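You operate a simulated robot arm through the tools that you are given. There is no shell and no other tool. Be economical: measure what you need, move in short steps, check, and stop when the job is done.

You are at the controls of a simulated robot arm. One attempt, no reset.

Task
Put the plug from the top of the steel bench on top of the red tin there.

It is judged by the outcome, as a careful person would: the job done as asked, and still so three seconds after it is handed in. It fails if anything else is knocked over, pushed out of place, dropped, spilled or broken.

Robot
A 6-joint arm with a two-finger parallel gripper, fixed in place. Base frame: the origin is at the foot of the arm, x ahead of it, y to its left, z up; the work surface is at about z = 0. Readings come in m, degrees, newtons and seconds.
With the tool pointing down near the work surface it reaches from about 0.14 to 0.58 m from the base axis. Its first joint turns from -66.0 to 66.0 degrees. Payload 2.1 kg.
The TCP is the grasp point between the finger pads, 0.03 m short of the fingertips. In the tool frame z runs along the fingers and y along their closing line. Largest opening 0.094 m; finger width 0.028, thickness 0.01; the body of the gripper, 0.05 by 0.096 m, starts 0.055 m behind the TCP.
Orientation is that of the tool frame in the base frame, as a unit quaternion [w, x, y, z]. With the fingers straight down and closing along the base's y, the tool's x points along the base's -x, its y along +y and its z along -z.

Tools
- The arm moves only by the tool drive_tool. Its argument "moves" is a list of rows, each an object (a shift or turn left out is 0, a gripper value left out holds the last) with "delta_rot": the turn, a rotation vector about the base's x, y, z in degrees, a list of three; "slide": the shift along the base's x, y, z in m, a list of three; "fingers": the closure in counts, from 0 (fully open) to 255 (shut). In form: [{"delta_rot": [ax, ay, az], "slide": [dx, dy, dz], "fingers": fingers}, ...]. A call has 1 to 10 rows; each row is the pose to reach, as a shift and turn from the pose commanded when the call began. A row lasts 0.2 s, in which the tool goes at most 0.05 m and 8.6 degrees; a call with a longer step from one row to the next is refused whole, and so is a gripper value outside its range. A pose out of reach is approached as far as the arm can. The call stops where the force on the tool passes 40 N (or 10 N more than at its start, if that is more) or the arm is blocked; 0.2 s more then pass. Each finger travels about 0.072 m/s and halts on what it meets, pressing with about 28 N; the grip force reading is that of the motor and also rises with nothing between the fingers. The clock runs only during rows and for 0.2 s after the last one: add rows that repeat a pose to give the fingers time. The reply holds the time, the measured pose of the TCP, the force on the tool along the base axes, the opening and the grip force, in the units named above and with some noise, and new pictures: "show" is both (left out), scene, wrist or none.
- Cameras (640 x 400 px; columns grow to the right, rows downward): "scene" is fixed at [0.0479, -0.3608, 0.4968]; the picture's right is [0.86, -0.52, 0.00], its down [-0.24, -0.40, -0.89] and it looks along [0.46, 0.76, -0.46] (base axes); focal length 314 px, centre (320, 200). "wrist" rides on the gripper at [0.076, 0.014, -0.103] in the tool frame; the picture's right is [-0.18, 0.98, 0.00], its down [-0.75, -0.14, -0.64] and it looks along [-0.63, -0.12, 0.77] (tool axes); focal length 243 px, centre (320, 200). There is no depth. A picture from a camera that has moved, and an enlarged one, comes with that camera's place and axes in the base frame and with its lens.
- close_up(camera, box): a new picture of the part [left, top, right, bottom] of that camera's present view, enlarged. It takes no simulated time.
- hand_in(): hands the job in; it is judged then, once.

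Work in short steps. Places have to be worked out from the pictures, the camera data and where the tool is seen: move nearer, look again, correct. Check each grasp and each placing, and mend what went wrong. You have 90 turns and 170 pictures in all, those below and enlarged ones among them. Open the gripper and draw the arm clear of the work before you hand the job in, unless the task says otherwise; then end with one line.

The tools are called after "Request:" by a JSON object that holds its "fn" and its "kwargs". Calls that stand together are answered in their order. drive_tool: Moves the arm, as the interface text tells. Its arguments: {"type":"object","properties":{"moves":{"type":"array","items":{"type":"object","properties":{"delta_rot":{"type":"array","items":{"type":"number"}},"slide":{"type":"array","items":{"type":"number"}},"fingers":{"type":"number"}}}},"show":{"type":"string","enum":["both","scene","wrist","none"]}},"required":["moves"]} The other tools are called the same way: close_up (camera, box) takes an enlarged picture of a part of a camera's view; hand_in () hands the job in.

At the start:

```text
time: 0.0
eef_pos: [0.3271, 0.1146, 0.2516]
tool_rot: [0.002, 0.0, 1.0, 0.0]
force: [0.4, 0.0, -0.5]
finger_gap: 0.094
finger_force: 0.0
```

scene: 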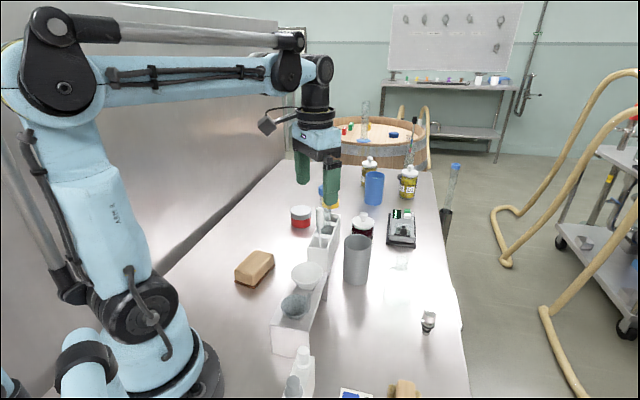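
wrist: 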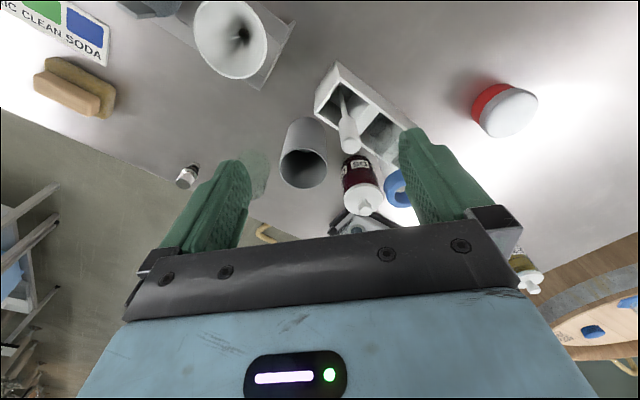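

I'll enlarge the candidates: the small object on the right of the bench and the red-and-white tin.

Request:
{"fn": "close_up", "kwargs": {"camera": "scene", "box": [380, 280, 476, 340]}}

Request:
{"fn": "close_up", "kwargs": {"camera": "scene", "box": [270, 150, 430, 250]}}

Request:
{"fn": "close_up", "kwargs": {"camera": "scene", "box": [220, 240, 460, 400]}}

```text
6.67 times, centred on (428, 310) of scene
camera zoom: at [0.0479, -0.3608, 0.4968], right [0.86, -0.52, 0.0], down [-0.24, -0.4, -0.89], along [0.46, 0.76, -0.46], focal length 2093 px, centre (-400, -533)
```

zoom: 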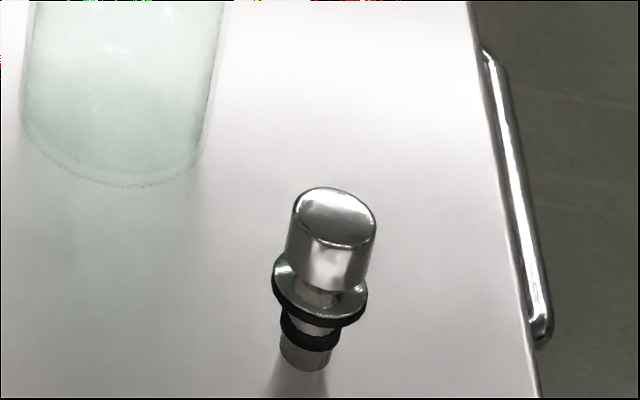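

```text
4.00 times, centred on (350, 200) of scene
camera zoom: at [0.0479, -0.3608, 0.4968], right [0.86, -0.52, 0.0], down [-0.24, -0.4, -0.89], along [0.46, 0.76, -0.46], focal length 1256 px, centre (200, 200)
```

zoom: 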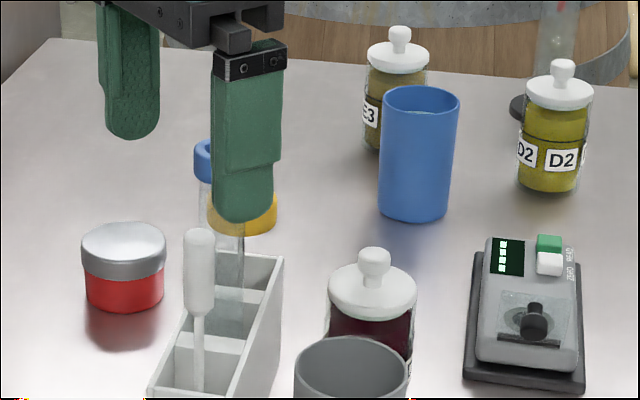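

```text
2.50 times, centred on (340, 320) of scene
camera zoom: at [0.0479, -0.3608, 0.4968], right [0.86, -0.52, 0.0], down [-0.24, -0.4, -0.89], along [0.46, 0.76, -0.46], focal length 785 px, centre (270, -100)
```

zoom: 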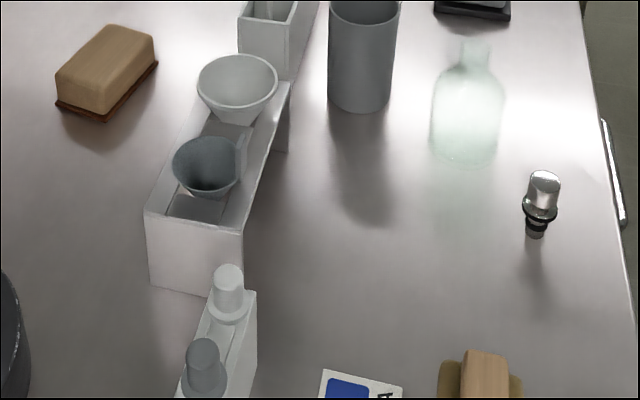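

The plug is the small steel bottle stopper standing at about (0.432, -0.114), height ~0.052. The red tin is at about (0.42, 0.363), with its top at z ~0.041. I'll move above the plug at the current height and look.

Request:
{"fn": "drive_tool", "kwargs": {"moves": [{"slide": [0.018, -0.038, 0]}, {"slide": [0.036, -0.076, 0]}, {"slide": [0.054, -0.114, 0]}, {"slide": [0.072, -0.152, 0]}, {"slide": [0.09, -0.19, 0]}, {"slide": [0.105, -0.229, 0], "fingers": 60}, {"slide": [0.105, -0.229, -0.04], "fingers": 60}, {"slide": [0.105, -0.229, -0.08], "fingers": 60}, {"slide": [0.105, -0.229, -0.08], "fingers": 60}]}}

```text
time: 2.0
eef_pos: [0.4338, -0.1165, 0.1698]
tool_rot: [0.002, 0.0, 1.0, 0.0]
force: [-0.9, 0.0, 0.5]
finger_gap: 0.072
finger_force: 0.1
camera wrist: at [0.3562, -0.1009, 0.2715], right [0.18, 0.98, 0.0], down [0.75, -0.14, 0.64], along [0.63, -0.12, -0.77], focal length 243 px, centre (320, 200)
```

scene: 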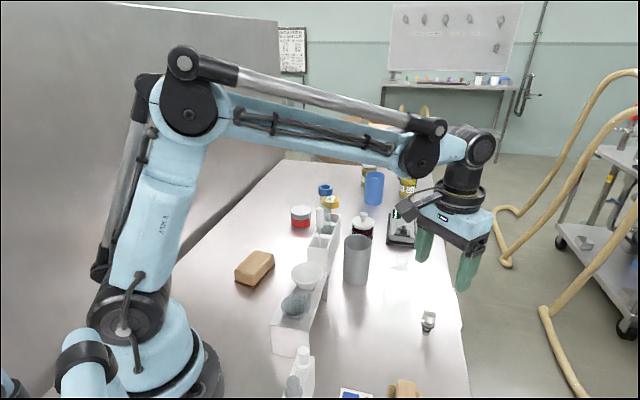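
wrist: 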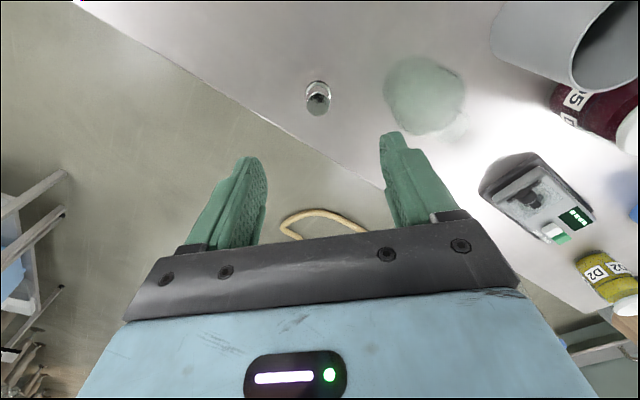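

The plug is in the wrist view; I'll zoom in to measure it.

Request:
{"fn": "close_up", "kwargs": {"camera": "wrist", "box": [280, 70, 360, 120]}}

Request:
{"fn": "close_up", "kwargs": {"camera": "scene", "box": [400, 300, 464, 340]}}

```text
8.00 times, centred on (320, 95) of wrist
camera zoom: at [0.3562, -0.1009, 0.2715], right [0.18, 0.98, 0.0], down [0.75, -0.14, 0.64], along [0.63, -0.12, -0.77], focal length 1941 px, centre (320, 1040)
```

zoom: 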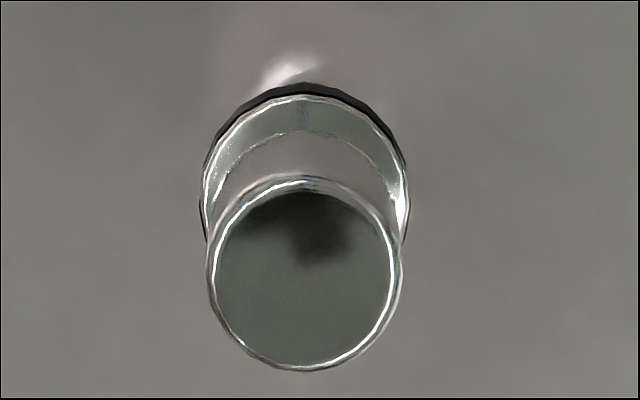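

```text
10.00 times, centred on (432, 320) of scene
camera zoom: at [0.0479, -0.3608, 0.4968], right [0.86, -0.52, 0.0], down [-0.24, -0.4, -0.89], along [0.46, 0.76, -0.46], focal length 3140 px, centre (-800, -1000)
```

zoom: 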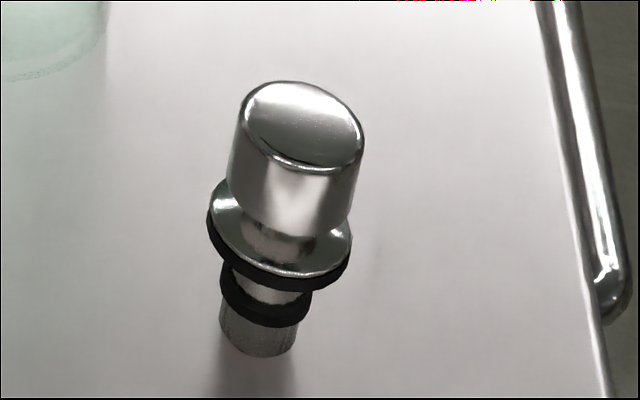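

Triangulated, the plug is at about (0.429, -0.116) with its top at z ~0.057. The cap is ~21 mm wide and covers z ~0.039–0.057. I'll lower partway and check the alignment.

Request:
{"fn": "drive_tool", "kwargs": {"moves": [{"slide": [-0.004, 0.0, -0.03]}, {"slide": [-0.004, 0.0, -0.06]}, {"slide": [-0.004, 0.0, -0.08]}, {"slide": [-0.004, 0.0, -0.08]}]}}

Request:
{"fn": "close_up", "kwargs": {"camera": "scene", "box": [360, 240, 520, 340]}}

```text
time: 3.0
eef_pos: [0.4274, -0.1158, 0.0898]
tool_rot: [0.002, 0.0, 1.0, 0.0]
force: [-0.8, -0.7, -0.7]
finger_gap: 0.0718
finger_force: 0.1
camera wrist: at [0.3521, -0.101, 0.1923], right [0.18, 0.98, 0.0], down [0.75, -0.14, 0.64], along [0.63, -0.12, -0.77], focal length 243 px, centre (320, 200)
```

scene: 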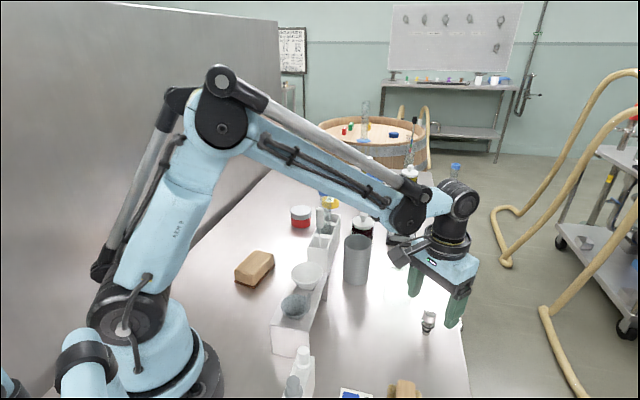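
wrist: 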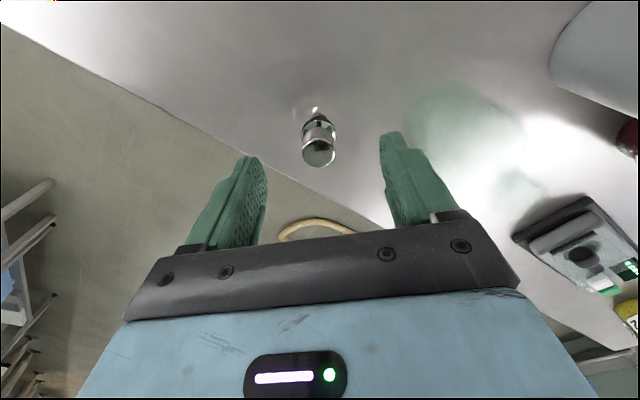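

```text
4.00 times, centred on (440, 290) of scene
camera zoom: at [0.0479, -0.3608, 0.4968], right [0.86, -0.52, 0.0], down [-0.24, -0.4, -0.89], along [0.46, 0.76, -0.46], focal length 1256 px, centre (-160, -160)
```

zoom: 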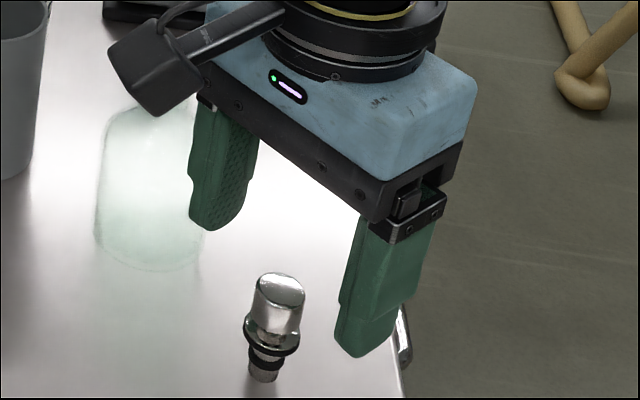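

The plug is centred between the fingers, with the flask clear of them. I'll descend to z ≈ 0.068 so the fingertips hold only the cap, then close.

Request:
{"fn": "drive_tool", "kwargs": {"moves": [{"slide": [0.0, 0.0, -0.012]}, {"slide": [0.0, 0.0, -0.022]}, {"slide": [0.0, 0.0, -0.022]}], "show": "wrist"}}

Request:
{"fn": "close_up", "kwargs": {"camera": "scene", "box": [392, 270, 488, 330]}}

```text
time: 3.8
eef_pos: [0.4283, -0.1153, 0.0681]
tool_rot: [0.002, 0.0, 1.0, 0.0]
force: [0.9, 0.6, -0.1]
finger_gap: 0.0719
finger_force: 0.1
camera wrist: at [0.3518, -0.0991, 0.1704], right [0.18, 0.98, 0.0], down [0.75, -0.14, 0.64], along [0.63, -0.12, -0.77], focal length 243 px, centre (320, 200)
```

wrist: 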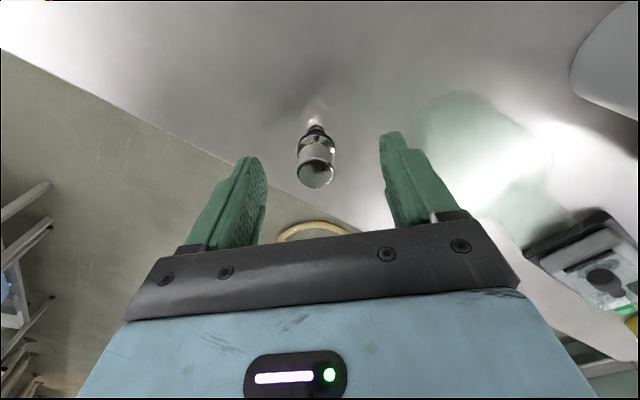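

```text
6.67 times, centred on (440, 300) of scene
camera zoom: at [0.0479, -0.3608, 0.4968], right [0.86, -0.52, 0.0], down [-0.24, -0.4, -0.89], along [0.46, 0.76, -0.46], focal length 2093 px, centre (-480, -467)
```

zoom: 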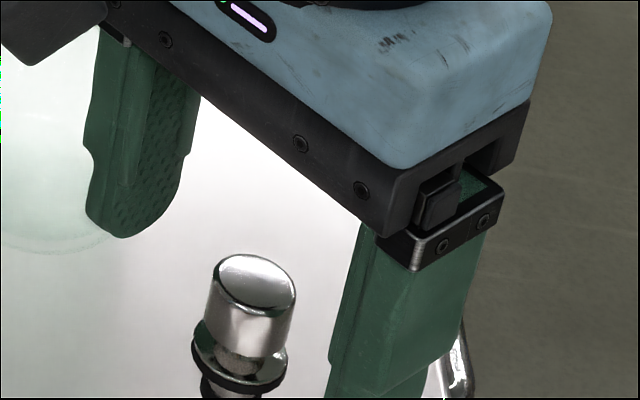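

The alignment looks right. I'll close to a gap of about 28 mm first to check the centring.

Request:
{"fn": "drive_tool", "kwargs": {"moves": [{"fingers": 179}, {"fingers": 179}, {"fingers": 179}], "show": "none"}}

Request:
{"fn": "close_up", "kwargs": {"camera": "wrist", "box": [240, 90, 400, 190]}}

Request:
{"fn": "close_up", "kwargs": {"camera": "scene", "box": [376, 260, 488, 330]}}

```text
time: 4.6
eef_pos: [0.4285, -0.1123, 0.068]
tool_rot: [0.002, 0.0, 1.0, 0.0]
force: [-0.1, -0.7, -0.1]
finger_gap: 0.0279
finger_force: 0.1
```

```text
4.00 times, centred on (320, 140) of wrist
camera zoom: at [0.3519, -0.0991, 0.1705], right [0.18, 0.98, 0.0], down [0.75, -0.14, 0.64], along [0.63, -0.12, -0.77], focal length 970 px, centre (320, 440)
```

zoom: 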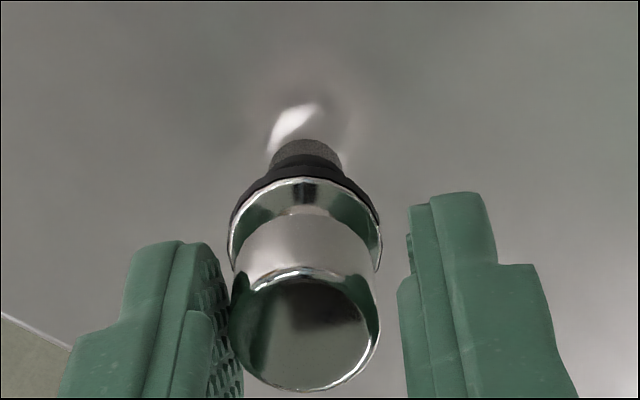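

```text
5.71 times, centred on (432, 295) of scene
camera zoom: at [0.0479, -0.3608, 0.4968], right [0.86, -0.52, 0.0], down [-0.24, -0.4, -0.89], along [0.46, 0.76, -0.46], focal length 1794 px, centre (-320, -343)
```

zoom: 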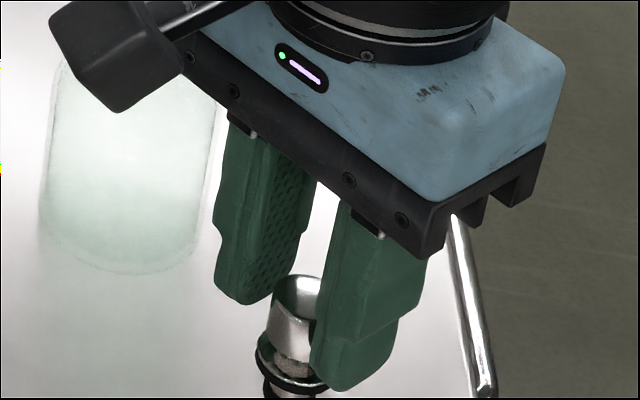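

The plug sits slightly nearer the -y finger, so I'll shift 2 mm toward -y and then grip.

Request:
{"fn": "drive_tool", "kwargs": {"moves": [{"slide": [-0.001, -0.002, 0]}, {"slide": [-0.001, -0.002, 0]}, {"slide": [-0.001, -0.002, 0], "fingers": 255}, {"slide": [-0.001, -0.002, 0], "fingers": 255}, {"slide": [-0.001, -0.002, 0], "fingers": 255}], "show": "none"}}

Request:
{"fn": "close_up", "kwargs": {"camera": "wrist", "box": [240, 90, 400, 190]}}

Request:
{"fn": "close_up", "kwargs": {"camera": "scene", "box": [376, 270, 488, 340]}}

```text
time: 5.8
eef_pos: [0.4271, -0.1161, 0.0677]
tool_rot: [0.0, 0.001, 1.0, 0.0]
force: [0.0, -0.2, 0.1]
finger_gap: 0.0221
finger_force: 28.2
```

```text
4.00 times, centred on (320, 140) of wrist
camera zoom: at [0.3511, -0.1012, 0.1705], right [0.18, 0.98, 0.0], down [0.75, -0.14, 0.64], along [0.63, -0.12, -0.77], focal length 970 px, centre (320, 440)
```

zoom: 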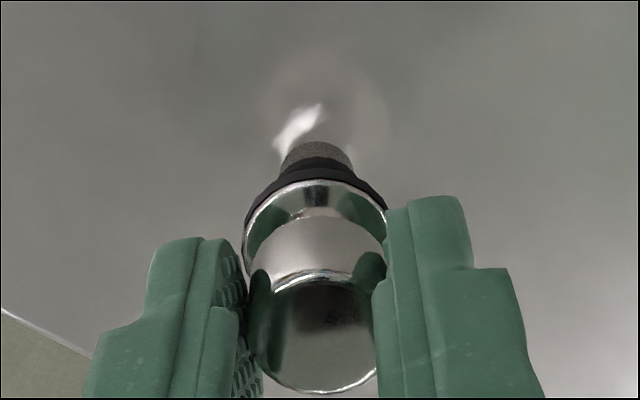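

```text
5.71 times, centred on (432, 305) of scene
camera zoom: at [0.0479, -0.3608, 0.4968], right [0.86, -0.52, 0.0], down [-0.24, -0.4, -0.89], along [0.46, 0.76, -0.46], focal length 1794 px, centre (-320, -400)
```

zoom: 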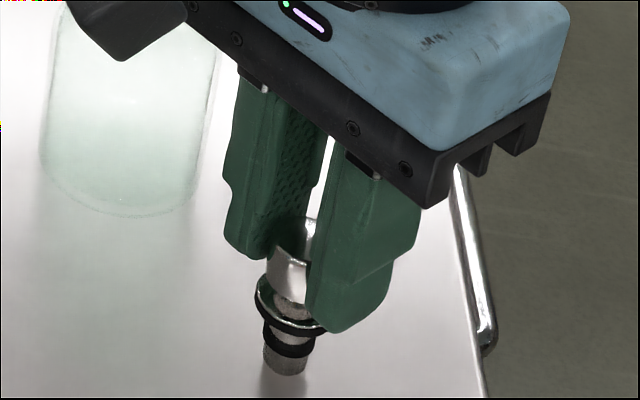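

The cap is gripped (gap 22 mm, 28 N) and the plug is upright. I'll lift straight up.

Request:
{"fn": "drive_tool", "kwargs": {"moves": [{"slide": [0, 0, 0.02], "fingers": 255}, {"slide": [0, 0, 0.06]}, {"slide": [0, 0, 0.1]}, {"slide": [0, 0, 0.14]}, {"slide": [0, 0, 0.172]}, {"slide": [0, 0, 0.172]}]}}

```text
time: 7.2
eef_pos: [0.424, -0.116, 0.2436]
tool_rot: [0.002, -0.001, 1.0, 0.0]
force: [0.3, 0.1, -1.4]
finger_gap: 0.0215
finger_force: 27.9
camera wrist: at [0.3472, -0.1018, 0.3453], right [0.18, 0.98, 0.0], down [0.75, -0.14, 0.64], along [0.63, -0.12, -0.77], focal length 243 px, centre (320, 200)
```

scene: 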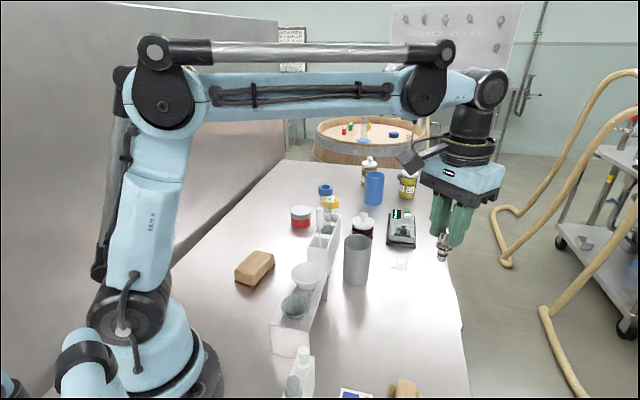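
wrist: 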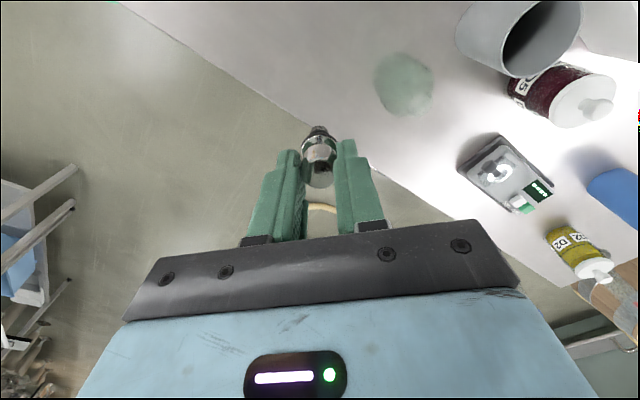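

The plug is held firmly and upright. I'll carry it at this height across to just short of the tin.

Request:
{"fn": "drive_tool", "kwargs": {"moves": [{"slide": [0, 0.03, 0]}, {"slide": [0, 0.075, 0]}, {"slide": [0, 0.12, 0]}, {"slide": [0, 0.165, 0]}, {"slide": [0, 0.21, 0]}, {"slide": [0, 0.255, 0]}, {"slide": [0, 0.3, 0]}, {"slide": [0, 0.345, 0]}, {"slide": [0, 0.38, 0]}, {"slide": [0, 0.4, 0]}]}}

```text
time: 9.4
eef_pos: [0.4259, 0.2834, 0.2394]
tool_rot: [0.001, 0.001, 1.0, 0.001]
force: [0.1, 0.1, -1.4]
finger_gap: 0.0217
finger_force: 27.6
camera wrist: at [0.3484, 0.2994, 0.3407], right [0.18, 0.98, 0.0], down [0.75, -0.14, 0.64], along [0.63, -0.12, -0.77], focal length 243 px, centre (320, 200)
```

scene: 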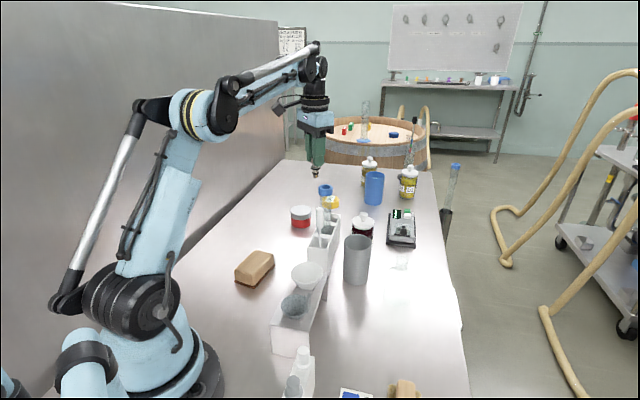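
wrist: 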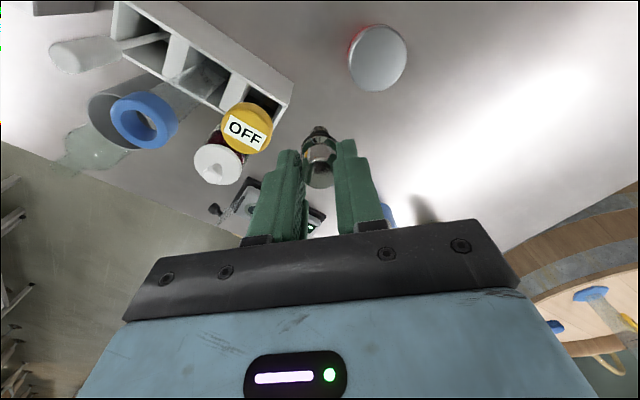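

From both views the tin's lid centre is about (0.411, 0.350), with its top at z ~0.045. I'll move closer and look again.

Request:
{"fn": "drive_tool", "kwargs": {"moves": [{"slide": [-0.007, 0.03, 0]}, {"slide": [-0.015, 0.066, 0]}, {"slide": [-0.015, 0.066, -0.03]}, {"slide": [-0.015, 0.066, -0.06]}, {"slide": [-0.015, 0.066, -0.08]}, {"slide": [-0.015, 0.066, -0.08]}]}}

Request:
{"fn": "close_up", "kwargs": {"camera": "scene", "box": [260, 150, 356, 240]}}

Request:
{"fn": "close_up", "kwargs": {"camera": "wrist", "box": [240, 60, 400, 160]}}

```text
time: 10.8
eef_pos: [0.4099, 0.3482, 0.1595]
tool_rot: [0.002, 0.0, 1.0, 0.0]
force: [-0.6, -0.3, -0.1]
finger_gap: 0.0215
finger_force: 28.5
camera wrist: at [0.3342, 0.3635, 0.2617], right [0.18, 0.98, 0.0], down [0.75, -0.14, 0.64], along [0.63, -0.12, -0.77], focal length 243 px, centre (320, 200)
```

scene: 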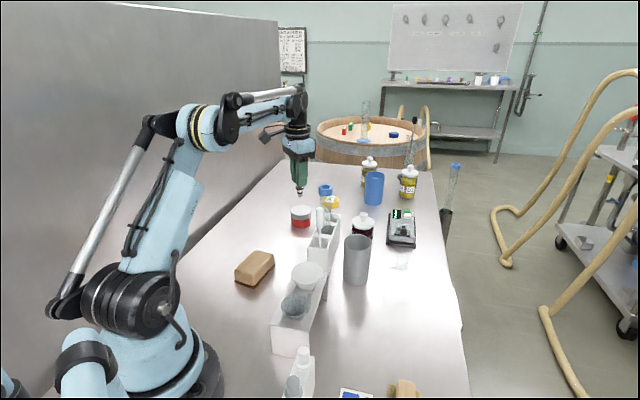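
wrist: 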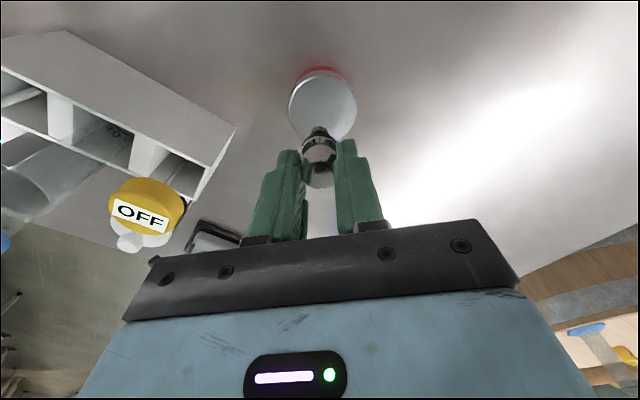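

```text
4.44 times, centred on (308, 195) of scene
camera zoom: at [0.0479, -0.3608, 0.4968], right [0.86, -0.52, 0.0], down [-0.24, -0.4, -0.89], along [0.46, 0.76, -0.46], focal length 1395 px, centre (373, 222)
```

zoom: 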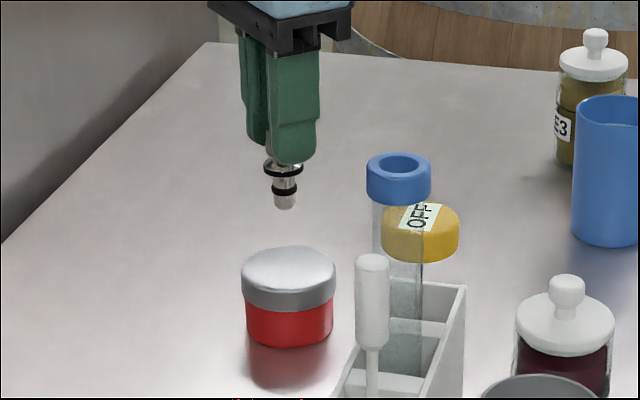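

```text
4.00 times, centred on (320, 110) of wrist
camera zoom: at [0.3342, 0.3635, 0.2617], right [0.18, 0.98, 0.0], down [0.75, -0.14, 0.64], along [0.63, -0.12, -0.77], focal length 970 px, centre (320, 560)
```

zoom: 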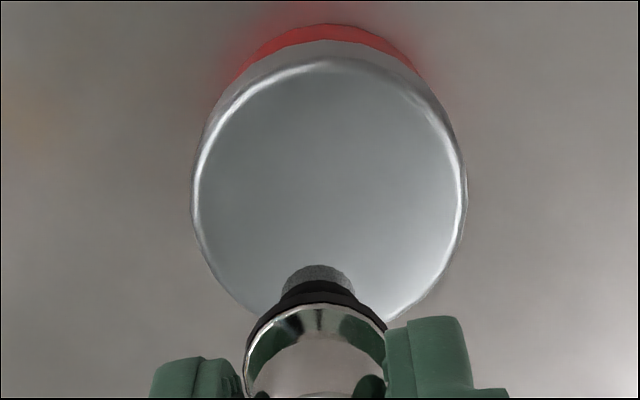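

The plug is over the lid's centre within 2–3 mm, with its bottom at z ~0.092. I'll lower it to just above the lid.

Request:
{"fn": "drive_tool", "kwargs": {"moves": [{"slide": [0, 0.002, -0.015]}, {"slide": [0, 0.002, -0.03]}, {"slide": [0, 0.002, -0.037]}, {"slide": [0, 0.002, -0.037]}], "show": "none"}}

Request:
{"fn": "close_up", "kwargs": {"camera": "scene", "box": [276, 180, 340, 235]}}

Request:
{"fn": "close_up", "kwargs": {"camera": "wrist", "box": [240, 60, 400, 160]}}

```text
time: 11.8
eef_pos: [0.4121, 0.3514, 0.1241]
tool_rot: [0.001, 0.0, 1.0, 0.0]
force: [0.5, -0.8, 0.0]
finger_gap: 0.0218
finger_force: 28.5
```

```text
7.27 times, centred on (308, 208) of scene
camera zoom: at [0.0479, -0.3608, 0.4968], right [0.86, -0.52, 0.0], down [-0.24, -0.4, -0.89], along [0.46, 0.76, -0.46], focal length 2283 px, centre (407, 146)
```

zoom: 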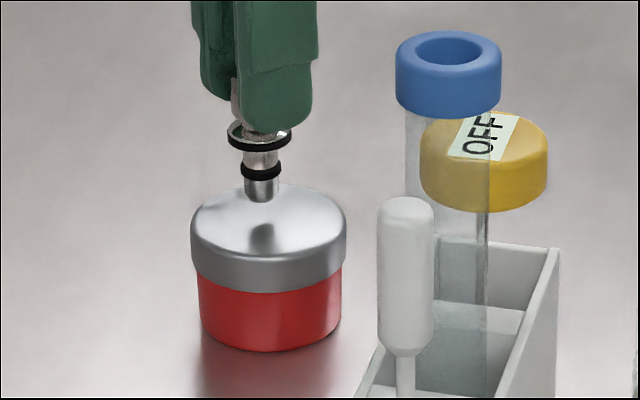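

```text
4.00 times, centred on (320, 110) of wrist
camera zoom: at [0.3349, 0.3676, 0.2253], right [0.18, 0.98, 0.0], down [0.75, -0.14, 0.64], along [0.63, -0.12, -0.77], focal length 970 px, centre (320, 560)
```

zoom: 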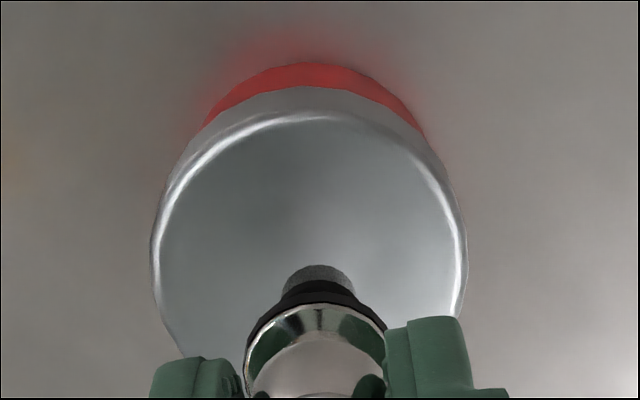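

The plug bottom is about 12 mm above the lid and close to centre. I'll shift 2 mm toward -y and lower 9 mm.

Request:
{"fn": "drive_tool", "kwargs": {"moves": [{"slide": [0, -0.002, -0.004]}, {"slide": [0, -0.002, -0.007]}, {"slide": [0, -0.002, -0.009]}, {"slide": [0, -0.002, -0.009]}], "show": "none"}}

Request:
{"fn": "close_up", "kwargs": {"camera": "scene", "box": [276, 185, 324, 230]}}

```text
time: 12.8
eef_pos: [0.4125, 0.3508, 0.1138]
tool_rot: [0.001, 0.0, 1.0, 0.0]
force: [0.0, 0.2, -1.3]
finger_gap: 0.0214
finger_force: 28.2
```

```text
8.89 times, centred on (300, 208) of scene
camera zoom: at [0.0479, -0.3608, 0.4968], right [0.86, -0.52, 0.0], down [-0.24, -0.4, -0.89], along [0.46, 0.76, -0.46], focal length 2791 px, centre (498, 133)
```

zoom: 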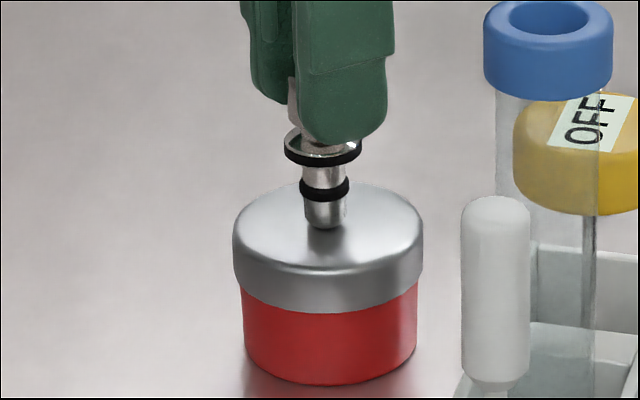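

The plug is very close to contact and centred. I'll go down in 1 mm steps and watch the force.

Request:
{"fn": "drive_tool", "kwargs": {"moves": [{"slide": [0, 0, -0.001]}, {"slide": [0, 0, -0.002]}, {"slide": [0, 0, -0.002]}], "show": "none"}}

Request:
{"fn": "close_up", "kwargs": {"camera": "scene", "box": [284, 190, 316, 220]}}

```text
time: 13.6
eef_pos: [0.4114, 0.3495, 0.1148]
tool_rot: [0.002, 0.0, 1.0, 0.001]
force: [-0.8, 0.8, 22.4]
finger_gap: 0.0214
finger_force: 27.7
```

```text
13.33 times, centred on (300, 205) of scene
camera zoom: at [0.0478, -0.3609, 0.4968], right [0.86, -0.52, 0.0], down [-0.24, -0.4, -0.89], along [0.46, 0.76, -0.46], focal length 4186 px, centre (587, 133)
```

zoom: 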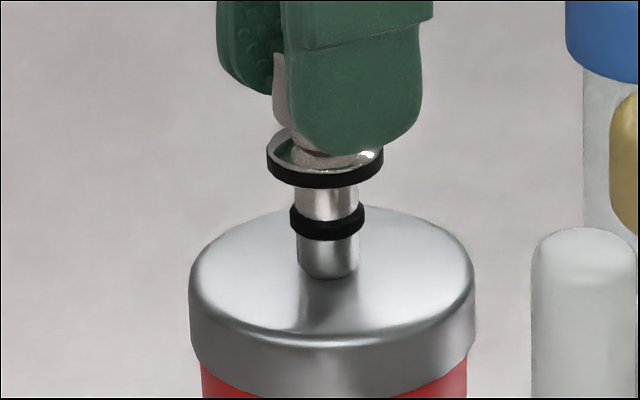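

There is contact at 22 N. I'll back off about 1.5 mm to relieve most of that load.

Request:
{"fn": "drive_tool", "kwargs": {"moves": [{"slide": [0, 0, 0.0014]}, {"slide": [0, 0, 0.0014]}], "show": "none"}}

```text
time: 14.2
eef_pos: [0.4123, 0.3491, 0.1139]
tool_rot: [0.002, 0.0, 1.0, 0.0]
force: [0.8, 0.8, 9.9]
finger_gap: 0.0215
finger_force: 28.0
```

Force is now 10 N, so I'll ease off a bit more.

Request:
{"fn": "drive_tool", "kwargs": {"moves": [{"slide": [0, 0, 0.0009]}, {"slide": [0, 0, 0.0009]}], "show": "none"}}

```text
time: 14.8
eef_pos: [0.4107, 0.3495, 0.115]
tool_rot: [0.0, 0.0, 1.0, -0.001]
force: [-0.2, 1.0, -0.4]
finger_gap: 0.0214
finger_force: 27.4
```

The load is now about zero and the plug is just resting on the lid. I'll open the fingers gradually.

Request:
{"fn": "drive_tool", "kwargs": {"moves": [{"fingers": 196}, {"fingers": 192}, {"fingers": 188}, {"fingers": 183}, {"fingers": 177}, {"fingers": 170}, {"fingers": 160}, {"fingers": 150}, {"fingers": 150}], "show": "none"}}

Request:
{"fn": "close_up", "kwargs": {"camera": "scene", "box": [276, 180, 324, 225]}}

Request:
{"fn": "close_up", "kwargs": {"camera": "wrist", "box": [240, 90, 400, 190]}}

```text
time: 16.8
eef_pos: [0.4121, 0.3499, 0.1155]
tool_rot: [0.002, 0.0, 1.0, 0.0]
force: [0.4, 0.5, 0.0]
finger_gap: 0.0386
finger_force: 0.1
```

```text
8.89 times, centred on (300, 202) of scene
camera zoom: at [0.0479, -0.3608, 0.4968], right [0.86, -0.52, 0.0], down [-0.24, -0.4, -0.89], along [0.46, 0.76, -0.46], focal length 2791 px, centre (498, 178)
```

zoom: 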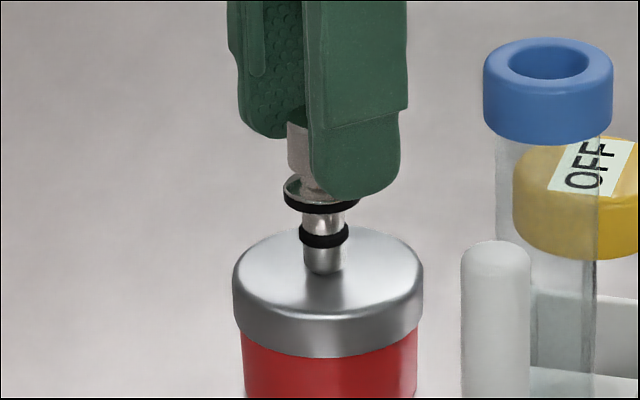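

```text
4.00 times, centred on (320, 140) of wrist
camera zoom: at [0.335, 0.3646, 0.2174], right [0.18, 0.98, 0.0], down [0.75, -0.14, 0.64], along [0.63, -0.12, -0.77], focal length 970 px, centre (320, 440)
```

zoom: 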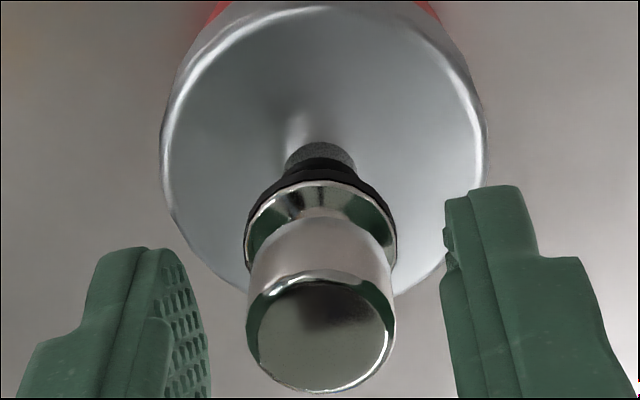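

The plug stands upright on the lid, free of both fingers. I'll raise the gripper straight up and then draw it back.

Request:
{"fn": "drive_tool", "kwargs": {"moves": [{"slide": [0, 0, 0.01], "fingers": 120}, {"slide": [0, 0, 0.03], "fingers": 120}, {"slide": [0, 0, 0.06], "fingers": 60}, {"slide": [0, 0, 0.1], "fingers": 0}, {"slide": [0, 0, 0.13], "fingers": 0}, {"slide": [-0.03, -0.03, 0.14], "fingers": 0}, {"slide": [-0.06, -0.06, 0.14], "fingers": 0}, {"slide": [-0.08, -0.09, 0.14], "fingers": 0}, {"slide": [-0.08, -0.09, 0.14], "fingers": 0}]}}

Request:
{"fn": "close_up", "kwargs": {"camera": "scene", "box": [260, 160, 356, 240]}}

```text
time: 18.8
eef_pos: [0.332, 0.2593, 0.2541]
tool_rot: [0.001, 0.0, 1.0, 0.0]
force: [1.0, 0.2, -0.8]
finger_gap: 0.094
finger_force: 0.1
camera wrist: at [0.2557, 0.2732, 0.3569], right [0.18, 0.98, 0.0], down [0.75, -0.14, 0.64], along [0.63, -0.12, -0.77], focal length 243 px, centre (320, 200)
```

scene: 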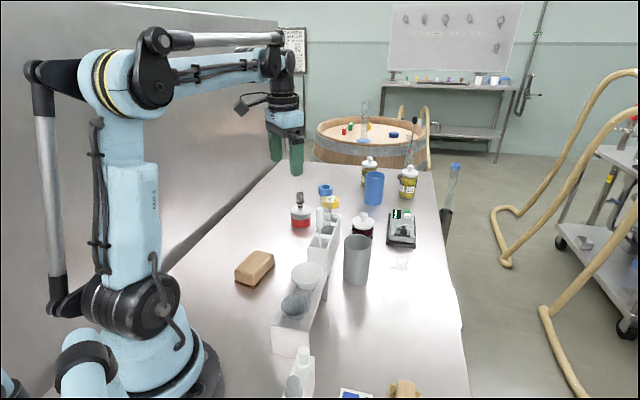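
wrist: 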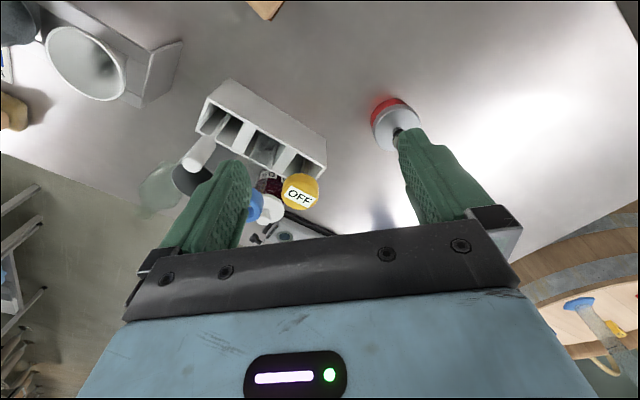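

```text
5.00 times, centred on (308, 200) of scene
camera zoom: at [0.0479, -0.3608, 0.4968], right [0.86, -0.52, 0.0], down [-0.24, -0.4, -0.89], along [0.46, 0.76, -0.46], focal length 1570 px, centre (380, 200)
```

zoom: 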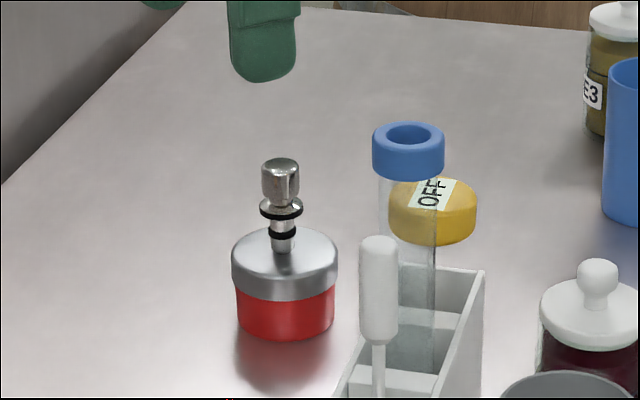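

The plug stands upright on the red tin's lid, the gripper is open and clear, and nothing else has moved. I'm handing it in.

Request:
{"fn": "hand_in", "kwargs": {}}

```text
The job is handed in.
```

The plug is standing upright near the centre of the red tin's lid, nothing else was disturbed in the last pictures, and the job is handed in with the gripper open and the arm clear.
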